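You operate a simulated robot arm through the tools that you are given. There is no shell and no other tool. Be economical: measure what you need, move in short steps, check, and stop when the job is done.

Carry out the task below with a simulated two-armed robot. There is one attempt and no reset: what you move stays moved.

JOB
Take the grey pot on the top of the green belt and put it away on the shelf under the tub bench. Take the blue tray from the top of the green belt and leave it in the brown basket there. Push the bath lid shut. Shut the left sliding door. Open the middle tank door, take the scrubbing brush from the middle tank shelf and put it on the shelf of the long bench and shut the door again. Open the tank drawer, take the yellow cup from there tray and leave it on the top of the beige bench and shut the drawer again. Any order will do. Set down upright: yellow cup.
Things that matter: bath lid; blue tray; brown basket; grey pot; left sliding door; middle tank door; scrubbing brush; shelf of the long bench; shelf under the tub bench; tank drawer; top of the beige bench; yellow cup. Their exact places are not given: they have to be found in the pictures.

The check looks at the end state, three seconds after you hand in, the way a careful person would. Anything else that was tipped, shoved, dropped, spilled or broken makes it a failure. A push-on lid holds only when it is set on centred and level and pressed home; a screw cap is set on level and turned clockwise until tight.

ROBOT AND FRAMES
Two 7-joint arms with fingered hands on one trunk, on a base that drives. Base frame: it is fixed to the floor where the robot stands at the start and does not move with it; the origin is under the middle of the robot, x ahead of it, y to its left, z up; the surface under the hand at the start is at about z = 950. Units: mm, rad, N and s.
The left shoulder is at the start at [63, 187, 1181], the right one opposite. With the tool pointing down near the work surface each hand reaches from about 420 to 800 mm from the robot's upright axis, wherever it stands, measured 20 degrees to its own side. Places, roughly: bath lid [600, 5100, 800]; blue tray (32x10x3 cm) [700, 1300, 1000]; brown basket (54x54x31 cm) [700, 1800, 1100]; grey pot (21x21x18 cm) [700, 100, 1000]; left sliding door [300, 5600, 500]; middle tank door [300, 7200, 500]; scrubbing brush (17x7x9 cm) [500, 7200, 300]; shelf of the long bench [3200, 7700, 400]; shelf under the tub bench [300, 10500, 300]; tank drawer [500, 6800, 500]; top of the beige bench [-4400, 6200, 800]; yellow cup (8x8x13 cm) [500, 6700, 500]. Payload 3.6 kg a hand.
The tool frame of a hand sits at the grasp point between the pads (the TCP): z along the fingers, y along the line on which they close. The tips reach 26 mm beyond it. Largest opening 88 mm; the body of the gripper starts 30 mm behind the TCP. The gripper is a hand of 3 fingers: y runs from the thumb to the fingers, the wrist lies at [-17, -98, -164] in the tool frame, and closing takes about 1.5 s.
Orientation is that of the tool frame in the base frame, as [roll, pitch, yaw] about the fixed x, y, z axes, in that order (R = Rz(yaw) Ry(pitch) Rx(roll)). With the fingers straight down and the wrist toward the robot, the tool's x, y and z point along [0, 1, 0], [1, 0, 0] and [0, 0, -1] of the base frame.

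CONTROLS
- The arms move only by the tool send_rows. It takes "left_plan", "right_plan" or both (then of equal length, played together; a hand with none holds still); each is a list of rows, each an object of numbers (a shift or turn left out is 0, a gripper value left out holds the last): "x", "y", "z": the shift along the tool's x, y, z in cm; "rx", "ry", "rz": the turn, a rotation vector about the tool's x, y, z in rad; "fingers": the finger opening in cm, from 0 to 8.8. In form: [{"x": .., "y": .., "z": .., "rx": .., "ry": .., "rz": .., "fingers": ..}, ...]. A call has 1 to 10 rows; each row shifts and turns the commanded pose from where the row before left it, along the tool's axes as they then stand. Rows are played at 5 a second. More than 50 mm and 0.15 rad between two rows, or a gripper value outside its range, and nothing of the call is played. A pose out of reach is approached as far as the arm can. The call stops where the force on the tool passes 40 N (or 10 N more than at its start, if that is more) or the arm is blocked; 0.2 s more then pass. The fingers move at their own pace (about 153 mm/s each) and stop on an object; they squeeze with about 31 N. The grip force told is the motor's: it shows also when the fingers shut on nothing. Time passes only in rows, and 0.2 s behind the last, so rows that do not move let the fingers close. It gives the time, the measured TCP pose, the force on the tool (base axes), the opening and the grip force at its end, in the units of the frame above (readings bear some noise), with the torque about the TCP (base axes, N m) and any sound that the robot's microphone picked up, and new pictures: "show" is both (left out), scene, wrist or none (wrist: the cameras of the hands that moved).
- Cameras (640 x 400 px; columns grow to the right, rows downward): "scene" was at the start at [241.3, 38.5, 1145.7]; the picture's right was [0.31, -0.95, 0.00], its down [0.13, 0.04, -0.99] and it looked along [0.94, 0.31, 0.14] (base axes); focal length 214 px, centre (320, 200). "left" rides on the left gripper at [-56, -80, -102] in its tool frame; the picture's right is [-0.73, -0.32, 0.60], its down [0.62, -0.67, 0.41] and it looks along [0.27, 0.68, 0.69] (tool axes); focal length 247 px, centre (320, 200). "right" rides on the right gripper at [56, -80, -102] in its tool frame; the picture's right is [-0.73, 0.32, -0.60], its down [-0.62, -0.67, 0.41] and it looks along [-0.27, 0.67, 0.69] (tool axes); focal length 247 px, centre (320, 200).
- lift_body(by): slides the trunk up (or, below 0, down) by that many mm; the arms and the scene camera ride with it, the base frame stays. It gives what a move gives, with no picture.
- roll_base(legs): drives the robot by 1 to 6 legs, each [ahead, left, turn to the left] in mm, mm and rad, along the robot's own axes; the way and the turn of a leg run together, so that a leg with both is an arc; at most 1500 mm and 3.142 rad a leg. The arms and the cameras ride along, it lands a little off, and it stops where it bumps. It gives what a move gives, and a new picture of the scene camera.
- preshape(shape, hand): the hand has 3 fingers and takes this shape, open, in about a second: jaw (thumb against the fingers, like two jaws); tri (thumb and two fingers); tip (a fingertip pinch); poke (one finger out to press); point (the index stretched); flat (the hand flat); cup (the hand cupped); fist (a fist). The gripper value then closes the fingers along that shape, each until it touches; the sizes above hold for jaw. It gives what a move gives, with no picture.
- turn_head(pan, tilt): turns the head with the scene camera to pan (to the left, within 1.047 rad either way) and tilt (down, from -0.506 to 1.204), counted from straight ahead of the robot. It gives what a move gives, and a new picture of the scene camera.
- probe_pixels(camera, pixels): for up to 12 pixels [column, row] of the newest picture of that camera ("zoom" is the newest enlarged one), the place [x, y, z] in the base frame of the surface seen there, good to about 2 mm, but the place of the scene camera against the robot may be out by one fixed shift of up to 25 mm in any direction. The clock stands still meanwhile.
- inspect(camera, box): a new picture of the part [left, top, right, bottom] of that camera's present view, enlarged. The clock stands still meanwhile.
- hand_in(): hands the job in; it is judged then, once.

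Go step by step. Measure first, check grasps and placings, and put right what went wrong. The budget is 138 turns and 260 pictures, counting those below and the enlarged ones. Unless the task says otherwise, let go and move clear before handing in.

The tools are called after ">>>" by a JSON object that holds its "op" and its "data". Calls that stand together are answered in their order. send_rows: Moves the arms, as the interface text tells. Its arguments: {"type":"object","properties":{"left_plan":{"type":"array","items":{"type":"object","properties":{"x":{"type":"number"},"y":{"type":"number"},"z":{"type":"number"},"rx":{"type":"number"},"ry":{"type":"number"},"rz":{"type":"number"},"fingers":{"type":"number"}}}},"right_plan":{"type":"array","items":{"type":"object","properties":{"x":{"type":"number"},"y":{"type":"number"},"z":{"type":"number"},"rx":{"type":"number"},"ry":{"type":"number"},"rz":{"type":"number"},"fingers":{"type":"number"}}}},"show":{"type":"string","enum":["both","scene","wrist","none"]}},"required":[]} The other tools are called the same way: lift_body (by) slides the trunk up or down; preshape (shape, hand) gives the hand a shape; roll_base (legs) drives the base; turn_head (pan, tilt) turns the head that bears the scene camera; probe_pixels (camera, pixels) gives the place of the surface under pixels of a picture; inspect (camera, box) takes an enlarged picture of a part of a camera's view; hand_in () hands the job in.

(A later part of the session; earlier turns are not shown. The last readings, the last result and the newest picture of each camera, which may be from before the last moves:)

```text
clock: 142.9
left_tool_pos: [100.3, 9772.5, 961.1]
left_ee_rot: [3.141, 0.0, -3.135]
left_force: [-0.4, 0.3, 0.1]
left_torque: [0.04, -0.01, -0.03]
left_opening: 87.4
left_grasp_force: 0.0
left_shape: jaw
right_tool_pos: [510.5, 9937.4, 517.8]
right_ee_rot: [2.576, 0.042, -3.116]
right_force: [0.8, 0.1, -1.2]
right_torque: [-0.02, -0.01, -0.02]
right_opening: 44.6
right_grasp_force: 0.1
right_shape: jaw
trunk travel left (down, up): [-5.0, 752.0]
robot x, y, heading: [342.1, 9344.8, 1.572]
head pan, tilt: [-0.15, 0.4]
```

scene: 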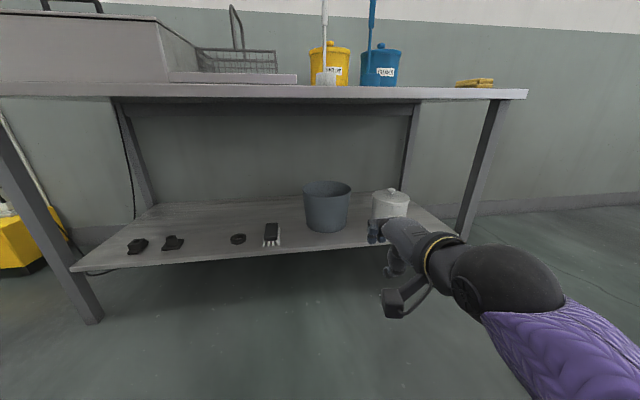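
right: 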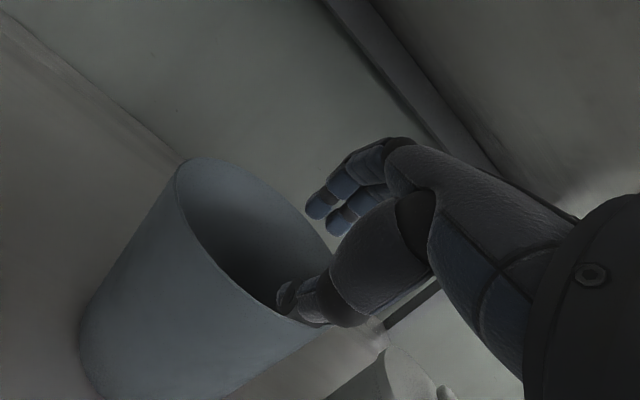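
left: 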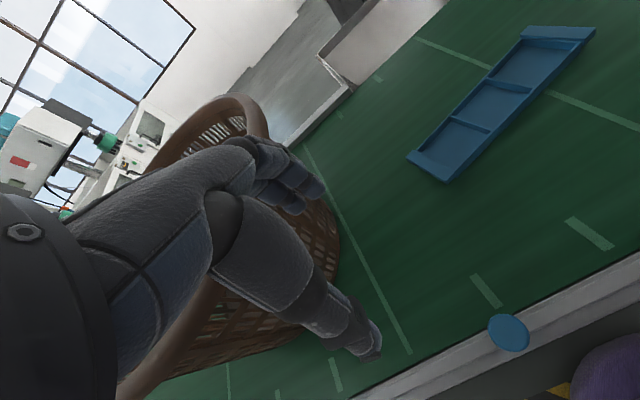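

The pot stands upright on the shelf. Next the tank: straighten the right hand, raise the trunk, and drive round to face the tank from the aisle.

>>> {"op": "send_rows", "data": {"right_plan": [{"rx": 0.14, "fingers": 8.8}, {"rx": 0.14}, {"rx": 0.14}, {"rx": 0.14}], "show": "none"}}

>>> {"op": "lift_body", "data": {"by": 325}}

>>> {"op": "roll_base", "data": {"legs": [[0, 1150, 0], [0, 0, -1.572], [0, -1500, 0], [0, -600, 0]]}}

>>> {"op": "turn_head", "data": {"pan": 0, "tilt": 0.5}}

```text
clock: 143.9
left_tool_pos: [100.8, 9773.0, 961.7]
left_ee_rot: [-3.14, 0.0, -3.137]
left_force: [0.1, 0.2, -0.2]
left_torque: [-0.01, -0.04, 0.0]
left_opening: 88.1
left_grasp_force: 0.2
left_shape: jaw
right_tool_pos: [510.9, 9937.8, 516.5]
right_ee_rot: [3.135, 0.043, -3.118]
right_force: [-1.1, 0.5, -0.1]
right_torque: [0.02, -0.02, 0.01]
right_opening: 88.0
right_grasp_force: 0.1
right_shape: jaw
trunk travel left (down, up): [-5.0, 752.0]
robot x, y, heading: [344.2, 9344.5, 1.573]
head pan, tilt: [-0.15, 0.4]
```

```text
clock: 147.1
left_tool_pos: [100.0, 9773.1, 1285.8]
left_ee_rot: [-3.14, 0.0, -3.136]
left_force: [0.0, -0.3, -0.1]
left_torque: [-0.01, 0.06, -0.01]
left_opening: 87.9
left_grasp_force: 0.1
left_shape: jaw
right_tool_pos: [511.5, 9938.2, 841.0]
right_ee_rot: [3.135, 0.043, -3.118]
right_force: [-0.5, 0.1, 0.9]
right_torque: [0.01, -0.03, -0.02]
right_opening: 87.4
right_grasp_force: 0.1
right_shape: jaw
trunk travel left (down, up): [-330.0, 427.0]
robot x, y, heading: [344.5, 9346.7, 1.575]
head pan, tilt: [-0.15, 0.4]
```

```text
clock: 166.8
left_tool_pos: [-368.8, 7480.8, 1286.8]
left_ee_rot: [-3.14, 0.0, 1.575]
left_force: [-0.3, 0.9, 0.5]
left_torque: [0.03, 0.02, 0.02]
left_opening: 87.7
left_grasp_force: 0.1
left_shape: jaw
right_tool_pos: [-205.0, 7069.4, 841.1]
right_ee_rot: [3.132, 0.043, 1.591]
right_force: [-0.1, -0.1, 0.1]
right_torque: [0.01, 0.03, -0.01]
right_opening: 87.7
right_grasp_force: 0.1
right_shape: jaw
trunk travel left (down, up): [-330.0, 427.0]
robot x, y, heading: [-799.7, 7234.4, 0.001]
head pan, tilt: [-0.15, 0.4]
```

scene: 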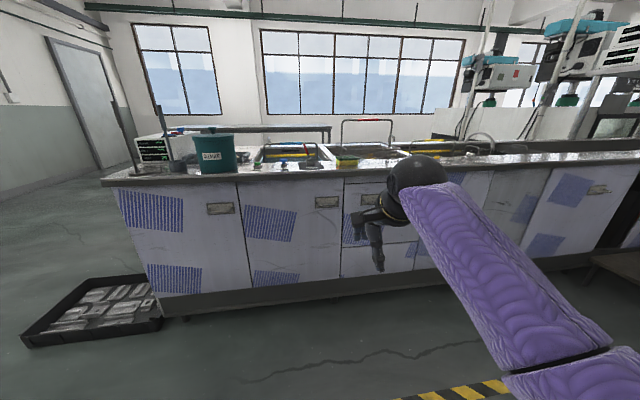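

```text
clock: 167.5
left_tool_pos: [-369.1, 7480.1, 1286.5]
left_ee_rot: [-3.141, 0.0, 1.575]
left_force: [0.0, 0.0, 0.7]
left_torque: [0.06, 0.01, -0.02]
left_opening: 87.7
left_grasp_force: 0.1
left_shape: jaw
right_tool_pos: [-205.0, 7070.5, 842.7]
right_ee_rot: [3.133, 0.041, 1.592]
right_force: [0.2, -0.8, 0.8]
right_torque: [-0.01, 0.01, 0.0]
right_opening: 87.6
right_grasp_force: 0.0
right_shape: jaw
trunk travel left (down, up): [-330.0, 427.0]
robot x, y, heading: [-798.4, 7239.4, -0.002]
head pan, tilt: [0.0, 0.499]
```

scene: 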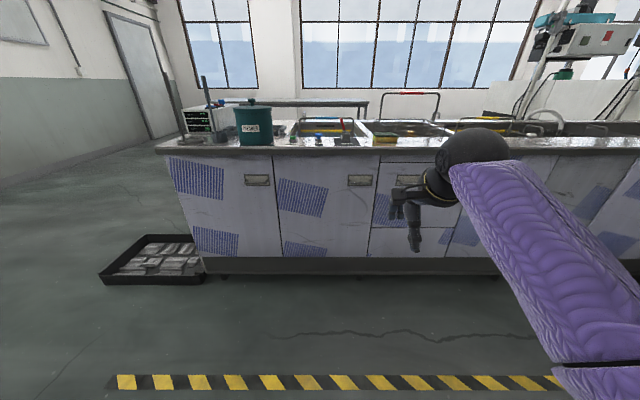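

The tank front shows two hinged doors with recessed pulls (257,180) and (360,180), then drawers behind my hand. Measuring.

>>> {"op": "probe_pixels", "data": {"camera": "scene", "pixels": [[257, 180], [246, 180], [268, 180], [360, 180], [349, 180], [371, 180], [274, 220], [372, 200], [320, 165], [320, 255], [400, 165], [440, 160]]}}

>>> {"op": "inspect", "data": {"camera": "scene", "box": [220, 130, 540, 290]}}

```text
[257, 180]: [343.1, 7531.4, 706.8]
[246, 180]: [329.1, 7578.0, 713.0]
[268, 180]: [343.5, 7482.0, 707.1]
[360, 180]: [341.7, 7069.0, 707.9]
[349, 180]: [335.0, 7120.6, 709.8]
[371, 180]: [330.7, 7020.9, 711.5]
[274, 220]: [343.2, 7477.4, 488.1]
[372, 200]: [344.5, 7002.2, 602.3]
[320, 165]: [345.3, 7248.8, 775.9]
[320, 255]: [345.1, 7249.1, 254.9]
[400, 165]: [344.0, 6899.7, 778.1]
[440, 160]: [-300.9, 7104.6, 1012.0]
```

```text
2.00 times, centred on (380, 210) of scene
```

zoom: 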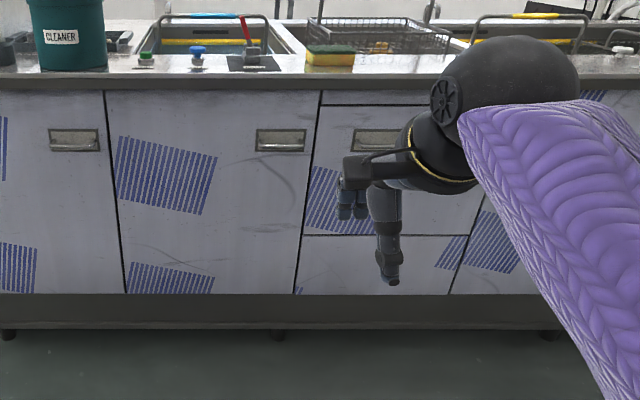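

Middle door: y 7010–7470, handle plate at y 7020–7120, z 708, face x 345; hinge on the left. I'll drive closer to see the pulls with the wrist camera.

>>> {"op": "roll_base", "data": {"legs": [[350, 0, 0]]}}

>>> {"op": "send_rows", "data": {"right_plan": [{"x": 4}, {"x": 4}, {"x": 2}], "show": "both"}}

```text
clock: 169.7
left_tool_pos: [-22.6, 7483.2, 1285.4]
left_ee_rot: [-3.142, 0.0, 1.576]
left_force: [0.3, -1.3, -0.3]
left_torque: [0.02, -0.03, 0.05]
left_opening: 87.9
left_grasp_force: 0.1
left_shape: jaw
right_tool_pos: [142.3, 7072.6, 841.4]
right_ee_rot: [3.134, 0.043, 1.595]
right_force: [1.0, 0.3, -0.1]
right_torque: [0.0, -0.03, -0.03]
right_opening: 87.4
right_grasp_force: 0.1
right_shape: jaw
trunk travel left (down, up): [-330.0, 427.0]
robot x, y, heading: [-455.1, 7237.3, 0.007]
head pan, tilt: [0.0, 0.499]
```

scene: 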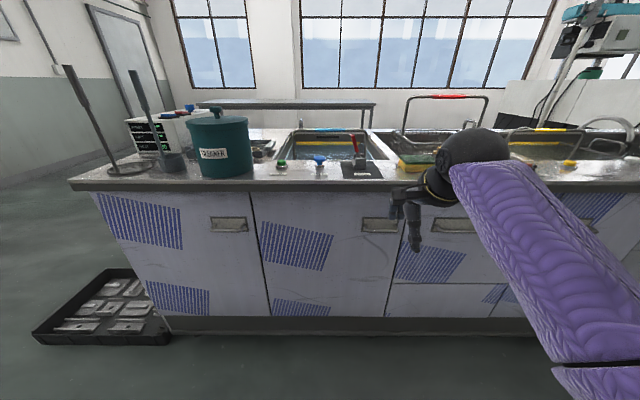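

```text
clock: 170.5
left_tool_pos: [-22.3, 7482.4, 1285.7]
left_ee_rot: [3.141, -0.001, 1.577]
left_force: [0.3, 0.4, -0.2]
left_torque: [-0.01, 0.01, -0.01]
left_opening: 87.6
left_grasp_force: 0.0
left_shape: jaw
right_tool_pos: [143.3, 7151.3, 831.7]
right_ee_rot: [3.133, 0.081, 1.577]
right_force: [-1.1, -1.0, -0.8]
right_torque: [-0.03, 0.01, -0.03]
right_opening: 88.1
right_grasp_force: 0.1
right_shape: jaw
trunk travel left (down, up): [-330.0, 427.0]
robot x, y, heading: [-451.2, 7237.6, 0.003]
head pan, tilt: [0.0, 0.499]
```

scene: 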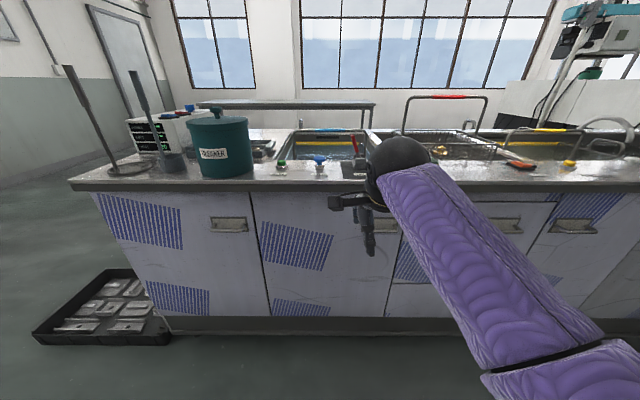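
right: 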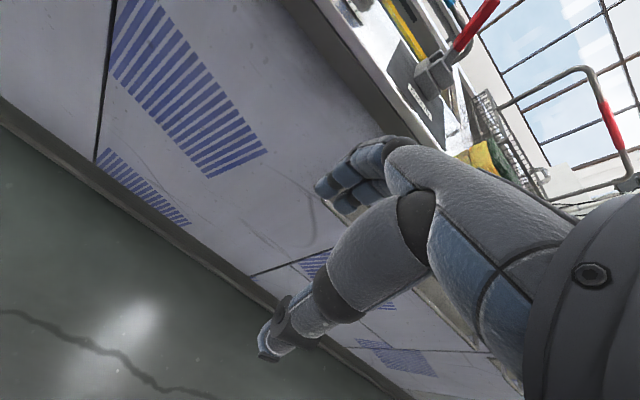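

>>> {"op": "inspect", "data": {"camera": "scene", "box": [200, 200, 260, 245]}}

>>> {"op": "inspect", "data": {"camera": "scene", "box": [360, 190, 600, 330]}}

>>> {"op": "probe_pixels", "data": {"camera": "scene", "pixels": [[229, 222], [229, 229], [229, 219], [229, 226], [214, 224], [244, 224], [378, 228], [380, 220], [500, 222], [575, 225], [229, 235], [392, 228]]}}

```text
8.89 times, centred on (230, 222) of scene
```

zoom: 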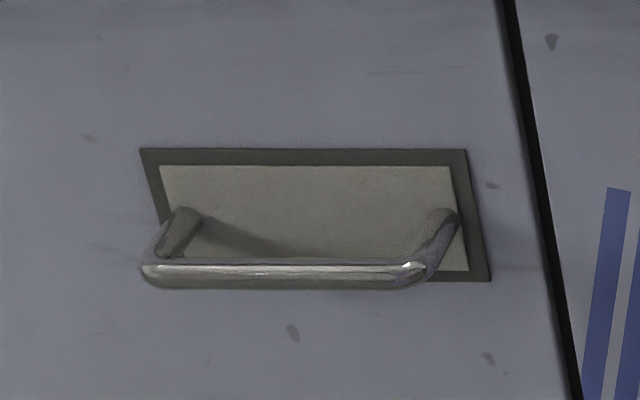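

```text
2.67 times, centred on (480, 260) of scene
```

zoom: 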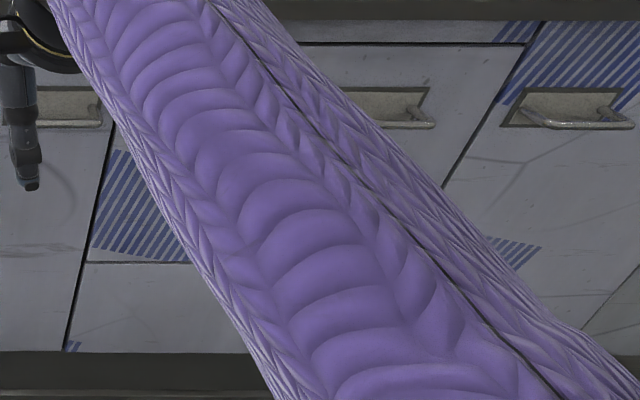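

```text
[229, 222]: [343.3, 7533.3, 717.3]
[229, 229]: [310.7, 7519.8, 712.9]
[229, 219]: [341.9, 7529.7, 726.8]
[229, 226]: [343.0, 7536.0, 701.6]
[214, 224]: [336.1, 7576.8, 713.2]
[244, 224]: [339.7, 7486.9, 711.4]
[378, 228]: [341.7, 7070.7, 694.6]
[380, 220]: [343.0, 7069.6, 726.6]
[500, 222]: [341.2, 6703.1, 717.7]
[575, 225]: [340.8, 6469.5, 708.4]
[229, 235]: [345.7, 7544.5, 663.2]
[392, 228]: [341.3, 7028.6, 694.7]
```

The pulls are horizontal bail bars: for the middle door bar at x≈310, z≈713, y 7020–7120, about 30 mm off the face. I'll lower the trunk 120 mm and turn the right hand to point forward with the jaws vertical.

>>> {"op": "lift_body", "data": {"by": -120}}

>>> {"op": "send_rows", "data": {"right_plan": [{"rx": -0.149}, {"rx": -0.149}, {"rx": -0.149}, {"rx": -0.149}, {"rx": -0.149}, {"rx": -0.149}, {"rx": -0.149}, {"rx": -0.149}, {"rx": -0.149}, {"rx": -0.149}], "show": "both"}}

```text
clock: 172.0
left_tool_pos: [-23.4, 7481.6, 1167.0]
left_ee_rot: [3.14, -0.002, 1.576]
left_force: [0.1, -0.4, 0.2]
left_torque: [0.0, 0.01, 0.01]
left_opening: 87.7
left_grasp_force: 0.0
left_shape: jaw
right_tool_pos: [154.7, 7131.6, 722.1]
right_ee_rot: [3.102, 0.118, 1.561]
right_force: [-0.6, -0.4, -0.1]
right_torque: [-0.01, 0.01, -0.01]
right_opening: 88.2
right_grasp_force: 0.1
right_shape: jaw
trunk travel left (down, up): [-210.0, 547.0]
robot x, y, heading: [-453.2, 7238.7, -0.001]
head pan, tilt: [0.0, 0.499]
```

```text
clock: 172.6
left_tool_pos: [-22.3, 7483.5, 1164.4]
left_ee_rot: [-3.141, -0.002, 1.578]
left_force: [-0.1, -0.8, 0.5]
left_torque: [-0.01, -0.01, -0.03]
left_opening: 87.9
left_grasp_force: 0.0
left_shape: jaw
right_tool_pos: [199.5, 7145.8, 807.0]
right_ee_rot: [2.701, 0.085, 1.558]
right_force: [0.4, -0.5, -0.6]
right_torque: [-0.02, -0.01, 0.01]
right_opening: 87.7
right_grasp_force: 0.1
right_shape: jaw
trunk travel left (down, up): [-210.0, 547.0]
robot x, y, heading: [-453.0, 7237.1, 0.004]
head pan, tilt: [0.0, 0.499]
stopped in row 2 (right hand): the arm was blocked; the commanded pose is now the measured one
```

scene: 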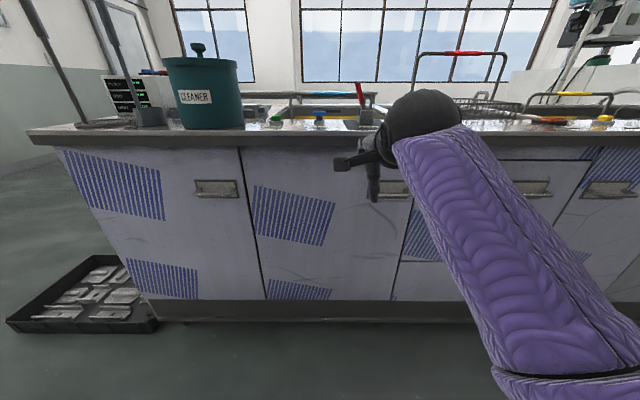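
right: 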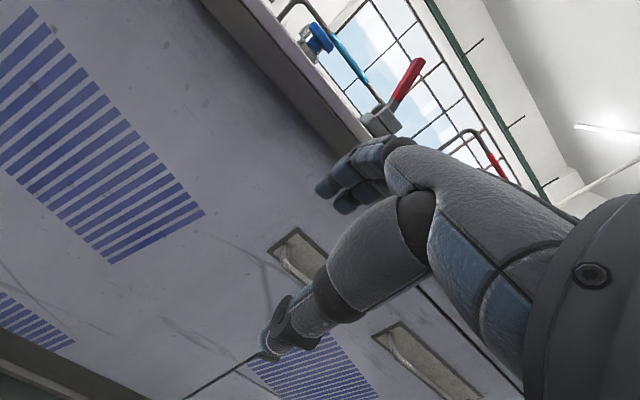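

The right arm is in a cramped posture and got blocked. I'll bring it back up to its relaxed pose and use the fresh left arm for the door instead.

>>> {"op": "send_rows", "data": {"right_plan": [{"z": -4, "y": 0}, {"z": -4, "y": 0}, {"z": -4, "y": 0.0}, {"z": -4, "y": 1}, {"z": -4, "y": 1}, {"z": -4, "y": 1}, {"rx": 0.11}, {"rx": 0.11}, {"rx": 0.11}, {"rx": 0.11}], "show": "scene"}}

```text
clock: 174.8
left_tool_pos: [-23.4, 7484.2, 1166.7]
left_ee_rot: [3.14, 0.002, 1.577]
left_force: [-0.7, -0.1, -0.8]
left_torque: [-0.02, 0.03, 0.0]
left_opening: 87.8
left_grasp_force: 0.1
left_shape: jaw
right_tool_pos: [162.6, 7168.9, 1012.7]
right_ee_rot: [-3.139, 0.08, 1.561]
right_force: [-0.6, 1.6, -0.7]
right_torque: [0.01, 0.0, 0.01]
right_opening: 87.9
right_grasp_force: 0.0
right_shape: jaw
right hand out of reach, approached as far as the arm can: row 9, 10
trunk travel left (down, up): [-210.0, 547.0]
robot x, y, heading: [-450.3, 7239.4, 0.0]
head pan, tilt: [0.0, 0.499]
```

scene: 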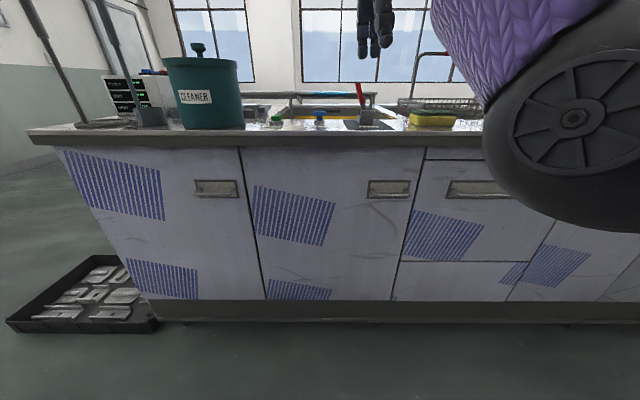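

Handles are visible now: middle door (388,188), drawer (478,188). Measuring them closely.

>>> {"op": "inspect", "data": {"camera": "scene", "box": [360, 150, 520, 280]}}

>>> {"op": "probe_pixels", "data": {"camera": "scene", "pixels": [[388, 193], [375, 193], [402, 193], [478, 193], [455, 193], [495, 192], [427, 155], [410, 200], [450, 262], [340, 132], [340, 142], [505, 300]]}}

```text
3.08 times, centred on (440, 215) of scene
```

zoom: 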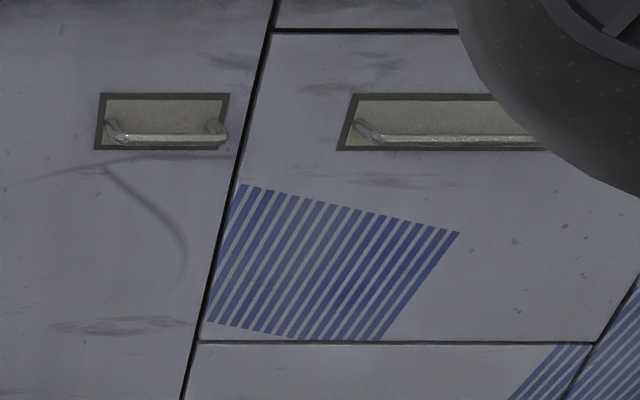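

```text
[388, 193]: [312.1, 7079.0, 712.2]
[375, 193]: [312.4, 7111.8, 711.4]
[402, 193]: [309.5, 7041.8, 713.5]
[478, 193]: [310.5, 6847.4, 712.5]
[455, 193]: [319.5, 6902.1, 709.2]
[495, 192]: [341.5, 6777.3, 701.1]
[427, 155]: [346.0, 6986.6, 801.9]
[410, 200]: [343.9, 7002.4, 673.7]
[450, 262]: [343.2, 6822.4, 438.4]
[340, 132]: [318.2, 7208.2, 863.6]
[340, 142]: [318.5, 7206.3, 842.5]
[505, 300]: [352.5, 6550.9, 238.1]
```

Left hand will take the door: drive right so it faces the handle, then lower and turn it forward.

>>> {"op": "roll_base", "data": {"legs": [[0, -400, 0]]}}

>>> {"op": "send_rows", "data": {"left_plan": [{"z": 4.5}, {"z": 4.5}, {"z": 4.5}, {"z": 4.5}, {"z": 4.5}, {"z": 4.5}, {"z": 4.5}, {"z": 3}], "show": "none"}}

>>> {"op": "send_rows", "data": {"left_plan": [{"rx": -0.149}, {"rx": -0.149}, {"rx": -0.149}, {"rx": -0.149}, {"rx": -0.149}, {"rx": -0.149}, {"rx": -0.149}, {"rx": -0.149}, {"rx": -0.149}, {"rx": -0.149}], "show": "both"}}

```text
clock: 177.3
left_tool_pos: [-22.2, 7076.8, 1165.9]
left_ee_rot: [3.141, 0.0, 1.573]
left_force: [0.7, -1.3, -0.2]
left_torque: [0.05, -0.05, -0.01]
left_opening: 87.7
left_grasp_force: 0.0
left_shape: jaw
right_tool_pos: [163.6, 6763.8, 1014.4]
right_ee_rot: [3.141, 0.081, 1.559]
right_force: [1.3, -0.4, 0.4]
right_torque: [0.04, -0.02, 0.01]
right_opening: 87.8
right_grasp_force: 0.1
right_shape: jaw
trunk travel left (down, up): [-210.0, 547.0]
robot x, y, heading: [-449.4, 6833.6, -0.002]
head pan, tilt: [0.0, 0.499]
```

scene: 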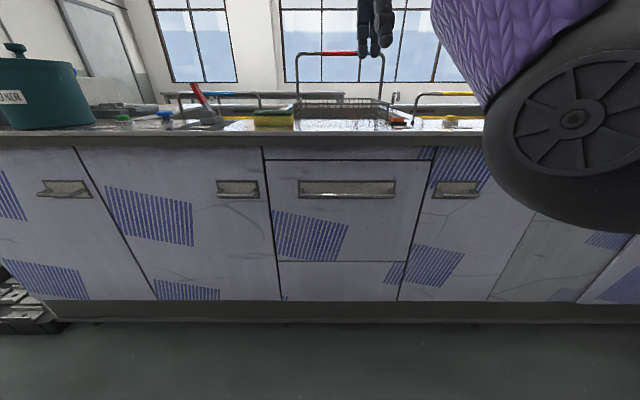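

```text
clock: 179.1
left_tool_pos: [-7.6, 7076.9, 823.3]
left_ee_rot: [3.139, -0.001, 1.573]
left_force: [0.4, -0.2, 0.3]
left_torque: [-0.03, -0.02, 0.0]
left_opening: 87.8
left_grasp_force: 0.0
left_shape: jaw
left hand out of reach, approached as far as the arm can: row 5, 6
right_tool_pos: [164.2, 6763.0, 1013.3]
right_ee_rot: [-3.14, 0.08, 1.559]
right_force: [-0.2, 0.7, -0.5]
right_torque: [0.01, 0.0, 0.02]
right_opening: 88.0
right_grasp_force: 0.0
right_shape: jaw
trunk travel left (down, up): [-210.0, 547.0]
robot x, y, heading: [-451.6, 6834.7, 0.002]
head pan, tilt: [0.0, 0.499]
```

```text
clock: 181.3
left_tool_pos: [3.4, 7078.6, 815.6]
left_ee_rot: [1.647, 0.001, 1.575]
left_force: [0.3, 0.4, 0.6]
left_torque: [-0.01, -0.02, -0.02]
left_opening: 87.7
left_grasp_force: 0.0
left_shape: jaw
left hand out of reach, approached as far as the arm can: row 1, 2
right_tool_pos: [163.1, 6763.0, 1013.1]
right_ee_rot: [3.142, 0.078, 1.559]
right_force: [0.2, -0.6, 0.3]
right_torque: [-0.01, 0.01, -0.05]
right_opening: 87.8
right_grasp_force: 0.1
right_shape: jaw
trunk travel left (down, up): [-210.0, 547.0]
robot x, y, heading: [-450.0, 6836.9, 0.004]
head pan, tilt: [0.0, 0.499]
```

scene: 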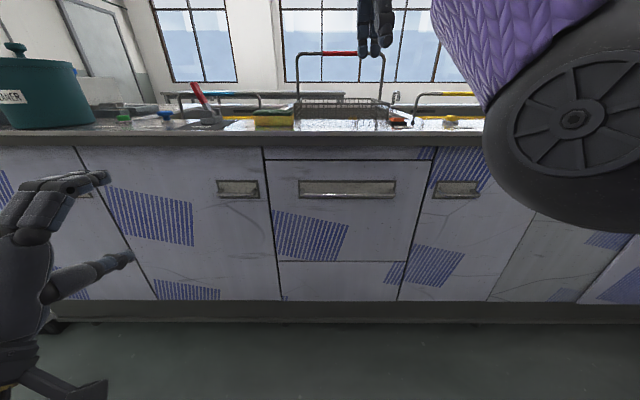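
left: 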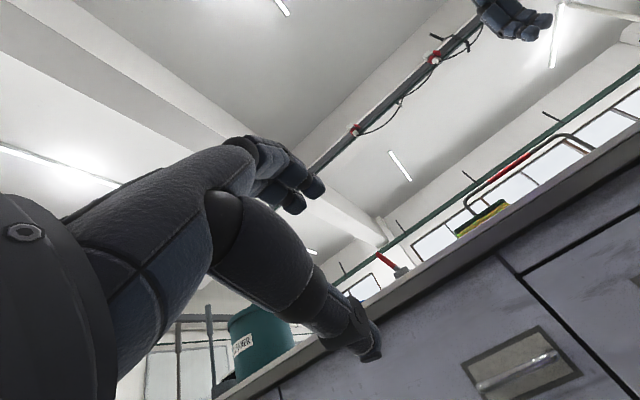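

Left hand points forward now, thumb below. I'll measure the handle bar in the left wrist view at (515,370).

>>> {"op": "probe_pixels", "data": {"camera": "left", "pixels": [[515, 372], [480, 387], [548, 357], [535, 362], [500, 380], [520, 345], [450, 350]]}}

>>> {"op": "inspect", "data": {"camera": "left", "box": [440, 310, 600, 400]}}

```text
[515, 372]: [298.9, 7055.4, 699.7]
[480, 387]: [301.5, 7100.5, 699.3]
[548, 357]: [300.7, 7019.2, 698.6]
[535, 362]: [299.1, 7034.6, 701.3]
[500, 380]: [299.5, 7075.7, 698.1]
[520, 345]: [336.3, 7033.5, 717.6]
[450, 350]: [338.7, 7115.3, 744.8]
```

```text
4.00 times, centred on (520, 355) of left
```

zoom: 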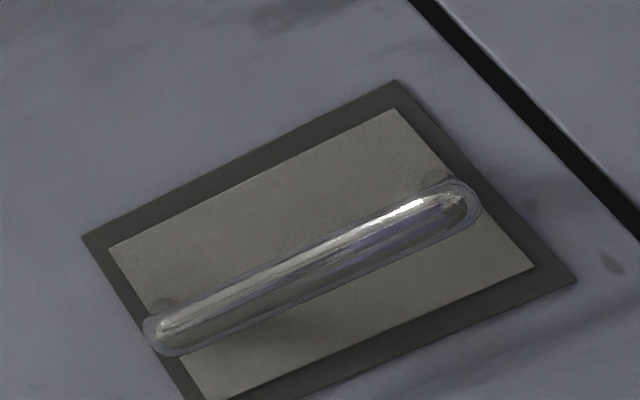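

True bar position (wrist view): centre about (303, 7060, 698), door face x 337. Driving 120 closer, then levelling the hand at bar height, short of it.

>>> {"op": "roll_base", "data": {"legs": [[120, 0, 0]]}}

>>> {"op": "send_rows", "data": {"left_plan": [{"y": -4, "rx": -0.076}, {"y": -4, "x": -1}, {"y": -3.8, "x": -0.9}, {"z": 4}, {"z": 4, "fingers": 6}], "show": "both"}}

```text
clock: 182.5
left_tool_pos: [124.4, 7078.8, 816.5]
left_ee_rot: [1.65, 0.0, 1.575]
left_force: [-0.2, 0.8, -0.5]
left_torque: [0.01, -0.02, -0.01]
left_opening: 87.9
left_grasp_force: 0.0
left_shape: jaw
right_tool_pos: [284.7, 6761.9, 1013.0]
right_ee_rot: [-3.141, 0.081, 1.559]
right_force: [0.0, -0.1, -0.1]
right_torque: [-0.01, 0.04, 0.01]
right_opening: 87.7
right_grasp_force: 0.0
right_shape: jaw
trunk travel left (down, up): [-210.0, 547.0]
robot x, y, heading: [-333.6, 6833.5, -0.002]
head pan, tilt: [0.0, 0.499]
```

scene: 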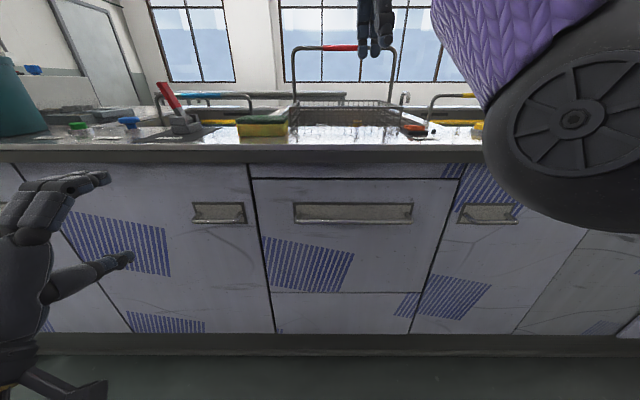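

```text
clock: 183.7
left_tool_pos: [199.9, 7058.9, 696.2]
left_ee_rot: [1.573, 0.0, 1.577]
left_force: [0.6, 0.3, 0.9]
left_torque: [-0.01, 0.0, -0.01]
left_opening: 60.6
left_grasp_force: 0.1
left_shape: jaw
right_tool_pos: [284.5, 6763.3, 1013.3]
right_ee_rot: [3.142, 0.08, 1.56]
right_force: [-0.3, -0.2, 0.0]
right_torque: [-0.01, -0.02, -0.03]
right_opening: 87.7
right_grasp_force: 0.0
right_shape: jaw
trunk travel left (down, up): [-210.0, 547.0]
robot x, y, heading: [-328.4, 6835.7, 0.002]
head pan, tilt: [0.0, 0.499]
```

scene: 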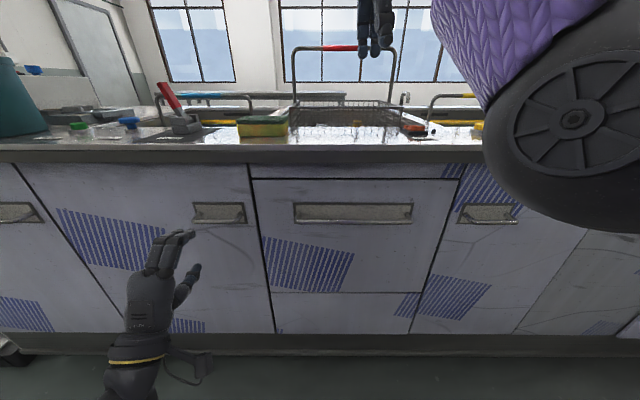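
left: 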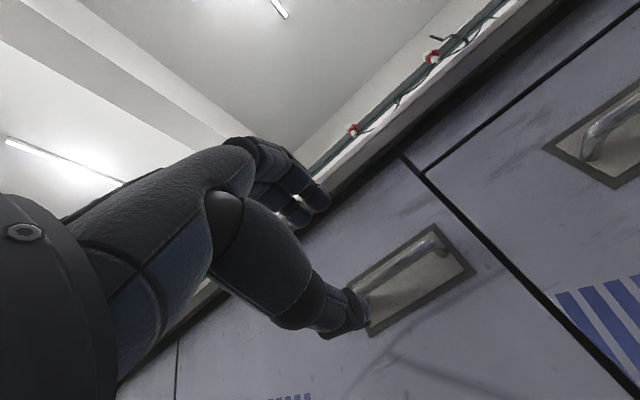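

>>> {"op": "probe_pixels", "data": {"camera": "left", "pixels": [[433, 243], [410, 258], [385, 275], [368, 288], [450, 290], [360, 320]]}}

```text
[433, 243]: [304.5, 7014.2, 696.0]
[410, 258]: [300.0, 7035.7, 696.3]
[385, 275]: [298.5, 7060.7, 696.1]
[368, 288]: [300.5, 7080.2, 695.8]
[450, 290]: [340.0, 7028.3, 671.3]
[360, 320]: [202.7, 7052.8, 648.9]
```

Bar at z 696, y centre 7055, exactly ahead. Advance 102 mm and close.

>>> {"op": "send_rows", "data": {"left_plan": [{"z": 3.4}, {"z": 3.4}, {"z": 3.2}, {"fingers": 0}, {}, {}, {}, {}, {}], "show": "both"}}

```text
clock: 185.7
left_tool_pos: [300.2, 7060.3, 698.3]
left_ee_rot: [1.576, 0.0, 1.576]
left_force: [1.6, -0.1, -2.2]
left_torque: [-0.01, -0.02, 0.0]
left_opening: 0.0
left_grasp_force: 31.0
left_shape: jaw
right_tool_pos: [283.2, 6763.3, 1013.2]
right_ee_rot: [3.141, 0.079, 1.557]
right_force: [-0.1, -1.4, -0.7]
right_torque: [0.01, 0.02, -0.01]
right_opening: 87.9
right_grasp_force: 0.0
right_shape: jaw
trunk travel left (down, up): [-210.0, 547.0]
robot x, y, heading: [-332.7, 6836.6, 0.001]
head pan, tilt: [0.0, 0.499]
```

scene: 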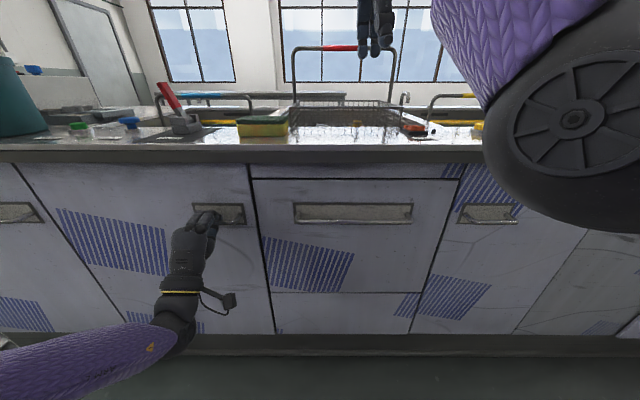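
left: 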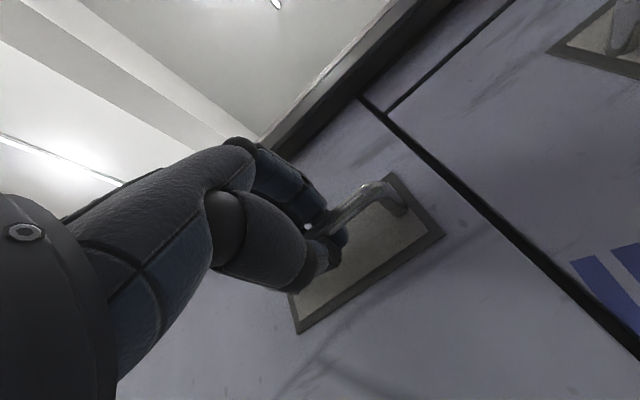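

The bar is in the grip. Pulling along the door's arc.

>>> {"op": "send_rows", "data": {"left_plan": [{"z": -3, "x": 0.27, "ry": -0.076}, {"z": -3, "x": 0.27, "ry": -0.076}, {"z": -3, "x": 0.27, "ry": -0.076}, {"z": -3, "x": 0.27, "ry": -0.076}, {"z": -3, "x": 0.27, "ry": -0.076}], "show": "both"}}

```text
clock: 186.9
left_tool_pos: [152.8, 7095.0, 698.1]
left_ee_rot: [1.575, 0.003, 1.194]
left_force: [0.9, 1.2, -2.4]
left_torque: [0.04, -0.01, -0.04]
left_opening: 0.1
left_grasp_force: 31.0
left_shape: jaw
right_tool_pos: [282.8, 6763.2, 1014.2]
right_ee_rot: [3.139, 0.082, 1.558]
right_force: [-0.2, 0.5, 0.4]
right_torque: [-0.01, 0.01, 0.02]
right_opening: 87.7
right_grasp_force: 0.1
right_shape: jaw
trunk travel left (down, up): [-210.0, 547.0]
robot x, y, heading: [-332.8, 6830.0, -0.007]
head pan, tilt: [0.0, 0.499]
```

scene: 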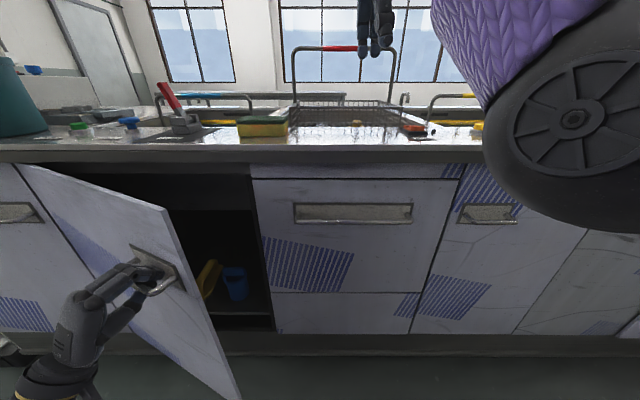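
left: 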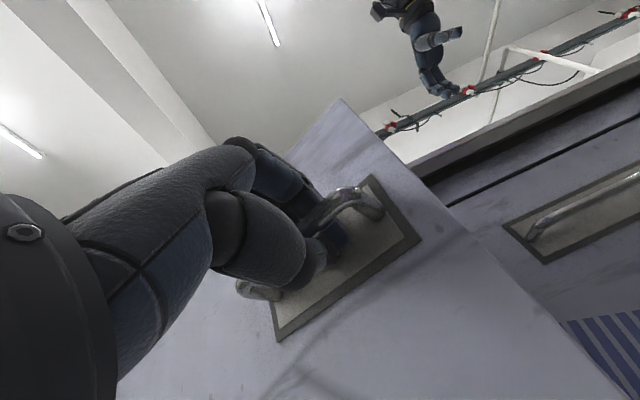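

The door follows well. Continue along the arc.

>>> {"op": "send_rows", "data": {"left_plan": [{"z": -3, "x": 0.27, "ry": -0.076}, {"z": -3, "x": 0.27, "ry": -0.076}, {"z": -3, "x": 0.27, "ry": -0.076}, {"z": -3, "x": 0.27, "ry": -0.076}, {"z": -3, "x": 0.27, "ry": -0.076}, {"z": -3, "x": 0.27, "ry": -0.076}, {"z": -3, "x": 0.27, "ry": -0.076}, {"z": -3, "x": 0.27, "ry": -0.076}], "show": "scene"}}

```text
clock: 188.2
left_tool_pos: [27.9, 7173.8, 704.8]
left_ee_rot: [1.6, -0.012, 0.837]
left_force: [13.0, 11.3, -31.4]
left_torque: [-0.12, -0.27, 0.04]
left_opening: 1.3
left_grasp_force: 31.0
left_shape: jaw
left hand out of reach, approached as far as the arm can: row 5, 6
right_tool_pos: [286.7, 6764.2, 1011.9]
right_ee_rot: [-3.139, 0.083, 1.559]
right_force: [0.7, -0.2, -0.2]
right_torque: [0.03, 0.04, 0.01]
right_opening: 87.6
right_grasp_force: 0.1
right_shape: jaw
trunk travel left (down, up): [-210.0, 547.0]
robot x, y, heading: [-329.0, 6832.8, 0.004]
head pan, tilt: [0.0, 0.499]
stopped in row 6 (left hand): the force on the tool passed its limit at 52 N (the readings are from after the stop); the commanded pose is now the measured one
```

scene: 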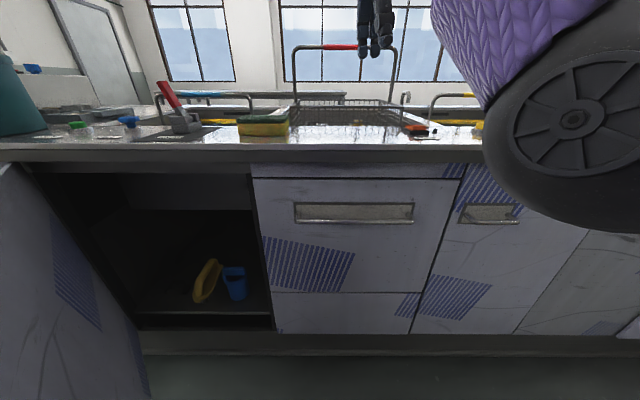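

Door is about 45° open and the arm is at its limit. I'll keep the grip (the bar can pivot between the jaws) and swing the door on by driving the base along the arc.

>>> {"op": "roll_base", "data": {"legs": [[-46, 122, 0], [-34, 126, 0]]}}

```text
clock: 190.4
left_tool_pos: [-51.2, 7421.4, 706.6]
left_ee_rot: [1.596, -0.011, 0.833]
left_force: [11.9, 0.7, -33.2]
left_torque: [-0.17, -0.25, 0.04]
left_opening: 1.4
left_grasp_force: 30.8
left_shape: jaw
right_tool_pos: [205.2, 7012.5, 1012.3]
right_ee_rot: [-3.141, 0.084, 1.558]
right_force: [-0.2, 0.6, -0.2]
right_torque: [-0.05, -0.02, 0.05]
right_opening: 87.9
right_grasp_force: 0.1
right_shape: jaw
trunk travel left (down, up): [-210.0, 547.0]
robot x, y, heading: [-413.9, 7082.8, 0.002]
head pan, tilt: [0.0, 0.499]
```

scene: 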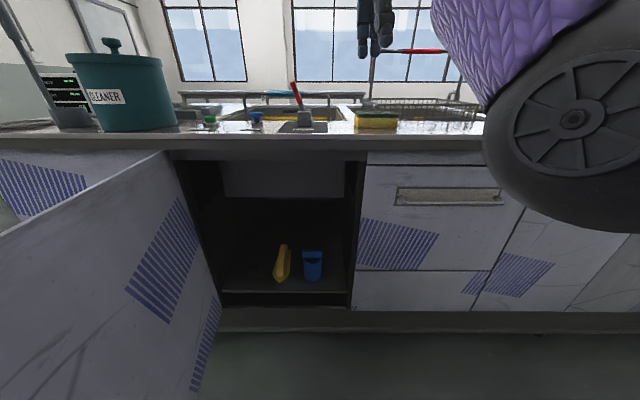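

The door stands at about 80°. Looking inside.

>>> {"op": "inspect", "data": {"camera": "scene", "box": [170, 170, 370, 310]}}

>>> {"op": "probe_pixels", "data": {"camera": "scene", "pixels": [[282, 262], [282, 248], [275, 278], [312, 262], [312, 280], [290, 285], [240, 285], [290, 297], [310, 225], [220, 290], [340, 285], [308, 250]]}}

```text
2.86 times, centred on (270, 240) of scene
```

zoom: 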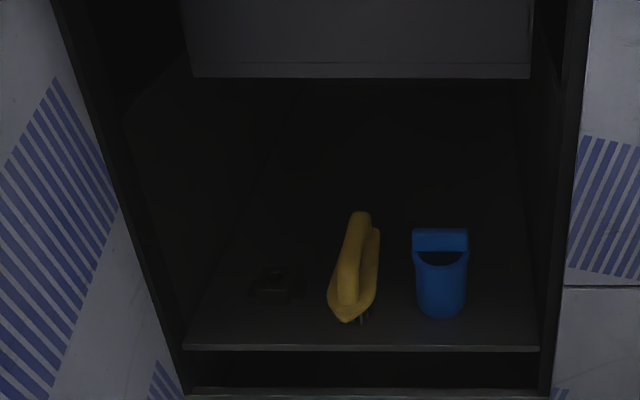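

```text
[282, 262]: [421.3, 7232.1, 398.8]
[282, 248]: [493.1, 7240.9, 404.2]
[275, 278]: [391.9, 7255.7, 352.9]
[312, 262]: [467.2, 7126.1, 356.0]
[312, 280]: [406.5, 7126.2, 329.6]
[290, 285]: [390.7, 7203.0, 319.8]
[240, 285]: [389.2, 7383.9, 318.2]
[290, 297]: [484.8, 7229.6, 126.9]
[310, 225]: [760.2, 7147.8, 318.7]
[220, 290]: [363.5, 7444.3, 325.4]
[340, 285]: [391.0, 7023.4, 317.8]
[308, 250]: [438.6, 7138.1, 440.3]
```

The yellow handled brush sits at about (390–550, 7222, shelf 306), handle top z≈392, along x. I'll release the door, back the hand off round the door's edge and turn it for a grip from above-front.

>>> {"op": "send_rows", "data": {"left_plan": [{"fingers": 6}, {}, {}, {"z": -2.5}, {"z": -2.5}, {"z": -2.0}], "show": "wrist"}}

>>> {"op": "roll_base", "data": {"legs": [[-270, 0, 0]]}}

```text
clock: 191.8
left_tool_pos: [-109.3, 7451.4, 718.3]
left_ee_rot: [1.596, -0.015, 0.834]
left_force: [0.3, -0.3, 0.3]
left_torque: [0.0, 0.0, -0.05]
left_opening: 59.6
left_grasp_force: 0.0
left_shape: jaw
left hand out of reach, approached as far as the arm can: row 5, 6
right_tool_pos: [203.4, 7011.7, 1013.7]
right_ee_rot: [3.139, 0.08, 1.56]
right_force: [0.3, 0.1, 1.1]
right_torque: [0.03, 0.0, 0.05]
right_opening: 87.8
right_grasp_force: 0.0
right_shape: jaw
trunk travel left (down, up): [-210.0, 547.0]
robot x, y, heading: [-411.4, 7082.8, -0.0]
head pan, tilt: [0.0, 0.499]
```

left: 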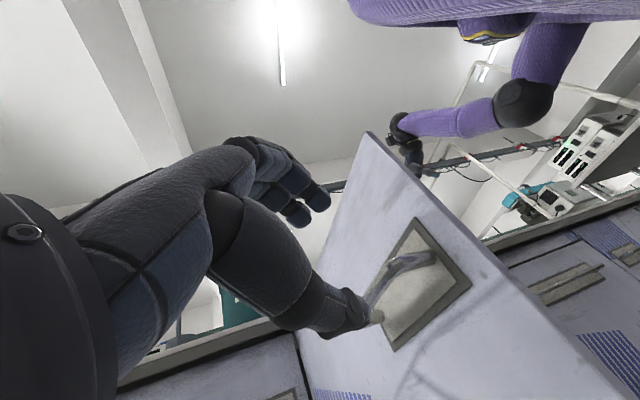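

```text
clock: 193.7
left_tool_pos: [-379.0, 7449.8, 718.1]
left_ee_rot: [1.595, -0.015, 0.832]
left_force: [0.7, 0.1, 0.3]
left_torque: [0.02, -0.01, 0.05]
left_opening: 59.7
left_grasp_force: 0.1
left_shape: jaw
right_tool_pos: [-67.3, 7009.7, 1013.8]
right_ee_rot: [3.139, 0.081, 1.556]
right_force: [0.4, -0.1, 0.9]
right_torque: [0.0, -0.01, 0.01]
right_opening: 87.7
right_grasp_force: 0.0
right_shape: jaw
trunk travel left (down, up): [-210.0, 547.0]
robot x, y, heading: [-682.1, 7084.1, -0.004]
head pan, tilt: [0.0, 0.499]
```

scene: 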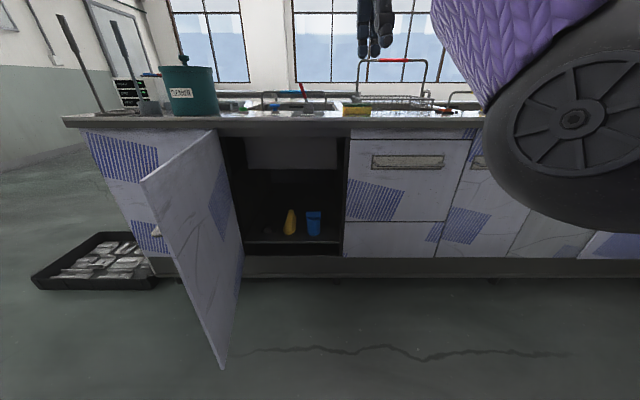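

Hand is free of the door. Now bringing it forward of the robot and turning it (fingers forward-down, jaws horizontal).

>>> {"op": "send_rows", "data": {"left_plan": [{"z": 4.5}, {"z": 4.5}, {"z": 3}, {"rx": 0.1035, "ry": -0.0035, "rz": 0.1085}, {"rx": 0.1035, "ry": -0.0035, "rz": 0.1085}, {"rx": 0.1035, "ry": -0.0035, "rz": 0.1085}, {"rx": 0.1035, "ry": -0.0035, "rz": 0.1085}, {"rx": 0.1035, "ry": -0.0035, "rz": 0.1085}, {"rx": 0.1035, "ry": -0.0035, "rz": 0.1085}, {"rx": 0.1035, "ry": -0.0035, "rz": 0.1085}], "show": "none"}}

>>> {"op": "send_rows", "data": {"left_plan": [{"rx": 0.1035, "ry": -0.0035, "rz": 0.1085}, {"rx": 0.1035, "ry": -0.0035, "rz": 0.1085}, {"rx": 0.1035, "ry": -0.0035, "rz": 0.1085}, {"rx": 0.049, "rz": 0.0513}], "show": "both"}}

```text
clock: 195.9
left_tool_pos: [-290.2, 7368.7, 714.6]
left_ee_rot: [2.493, -0.675, 0.455]
left_force: [-0.7, -0.2, 0.1]
left_torque: [-0.02, 0.03, -0.01]
left_opening: 59.6
left_grasp_force: 0.0
left_shape: jaw
right_tool_pos: [-67.4, 7008.9, 1013.5]
right_ee_rot: [3.14, 0.081, 1.557]
right_force: [0.2, -0.5, 1.1]
right_torque: [0.04, -0.01, -0.03]
right_opening: 88.0
right_grasp_force: 0.0
right_shape: jaw
trunk travel left (down, up): [-210.0, 547.0]
robot x, y, heading: [-680.2, 7086.2, 0.003]
head pan, tilt: [0.0, 0.499]
```

```text
clock: 196.9
left_tool_pos: [-288.4, 7368.4, 716.7]
left_ee_rot: [3.064, -0.792, 0.064]
left_force: [-0.5, 0.1, -0.3]
left_torque: [-0.01, -0.01, 0.01]
left_opening: 59.7
left_grasp_force: 0.2
left_shape: jaw
left hand out of reach, approached as far as the arm can: row 3
right_tool_pos: [-66.8, 7009.1, 1014.3]
right_ee_rot: [3.14, 0.082, 1.557]
right_force: [0.3, 0.1, -0.7]
right_torque: [-0.04, 0.0, 0.01]
right_opening: 87.8
right_grasp_force: 0.1
right_shape: jaw
trunk travel left (down, up): [-210.0, 547.0]
robot x, y, heading: [-680.1, 7080.7, -0.0]
head pan, tilt: [0.0, 0.499]
```

scene: 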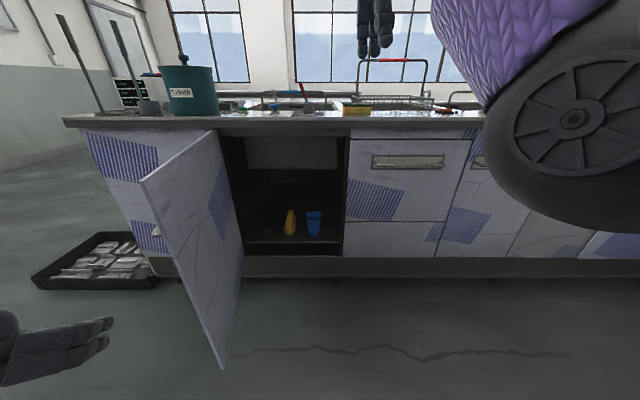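
left: 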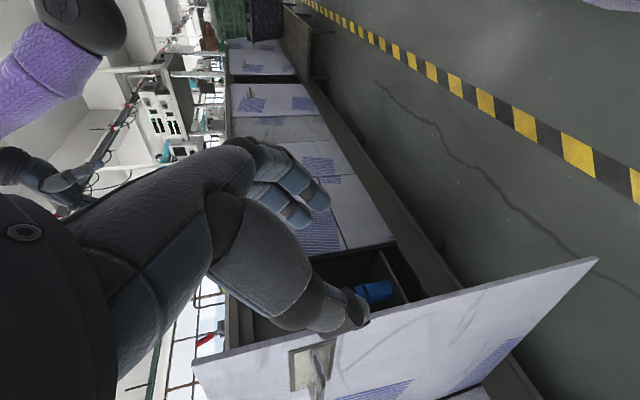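

Orientation is right. Before going in, the right arm must be raised and drawn back so it clears the counter when I lower the trunk and drive closer.

>>> {"op": "send_rows", "data": {"right_plan": [{"z": -4, "y": -2}, {"z": -4, "y": -2}, {"z": -4, "y": -2.5}, {"z": -4, "y": -2.5}, {"z": -4, "y": -2.5}, {"z": -3, "y": -3}, {"y": -4}, {"y": -4}], "show": "scene"}}

```text
clock: 198.7
left_tool_pos: [-288.0, 7368.8, 716.6]
left_ee_rot: [3.063, -0.79, 0.068]
left_force: [-0.3, -0.8, 0.1]
left_torque: [0.0, 0.02, -0.02]
left_opening: 59.6
left_grasp_force: 0.0
left_shape: jaw
right_tool_pos: [-68.1, 7061.6, 1239.2]
right_ee_rot: [-3.141, 0.079, 1.555]
right_force: [0.3, 0.1, -0.4]
right_torque: [0.0, 0.0, -0.03]
right_opening: 87.9
right_grasp_force: 0.1
right_shape: jaw
right hand out of reach, approached as far as the arm can: row 1, 2, 3, 4, 5, 6, 7, 8
trunk travel left (down, up): [-210.0, 547.0]
robot x, y, heading: [-682.1, 7085.7, -0.002]
head pan, tilt: [0.0, 0.499]
```

scene: 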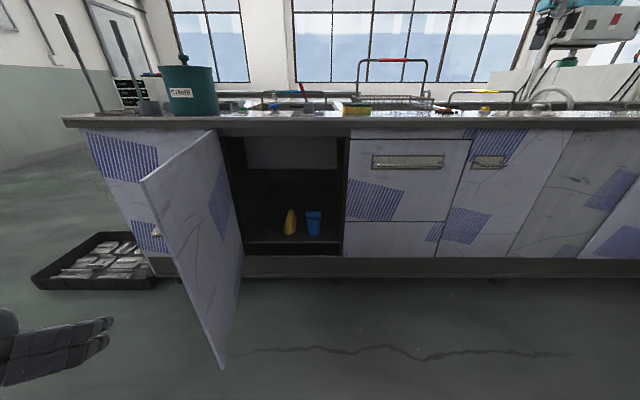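

>>> {"op": "probe_pixels", "data": {"camera": "scene", "pixels": [[390, 60], [424, 65], [360, 65], [303, 88], [282, 92], [487, 92], [445, 110], [290, 165], [270, 150], [185, 60]]}}

>>> {"op": "send_rows", "data": {"right_plan": [{"y": -3, "rx": -0.1}, {"y": -3, "rx": -0.1}, {"y": -3, "rx": -0.1}, {"y": -3, "rx": -0.1}, {"y": -3, "rx": -0.1}], "show": "none"}}

```text
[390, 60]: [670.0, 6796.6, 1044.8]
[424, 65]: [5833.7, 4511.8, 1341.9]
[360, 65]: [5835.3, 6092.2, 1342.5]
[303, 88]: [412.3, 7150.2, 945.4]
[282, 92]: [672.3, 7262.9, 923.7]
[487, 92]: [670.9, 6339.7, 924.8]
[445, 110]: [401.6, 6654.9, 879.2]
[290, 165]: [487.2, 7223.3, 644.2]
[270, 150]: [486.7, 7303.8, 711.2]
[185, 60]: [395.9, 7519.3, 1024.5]
```

```text
clock: 199.9
left_tool_pos: [-288.8, 7368.6, 717.5]
left_ee_rot: [3.062, -0.79, 0.067]
left_force: [-0.5, 0.0, 0.6]
left_torque: [-0.03, 0.04, 0.01]
left_opening: 59.7
left_grasp_force: 0.1
left_shape: jaw
right_tool_pos: [-213.5, 7059.7, 1208.2]
right_ee_rot: [2.64, 0.079, 1.556]
right_force: [-0.5, -0.1, -0.4]
right_torque: [0.0, 0.03, 0.02]
right_opening: 87.7
right_grasp_force: 0.0
right_shape: jaw
right hand out of reach, approached as far as the arm can: row 1
trunk travel left (down, up): [-210.0, 547.0]
robot x, y, heading: [-682.7, 7080.5, 0.001]
head pan, tilt: [0.0, 0.499]
```

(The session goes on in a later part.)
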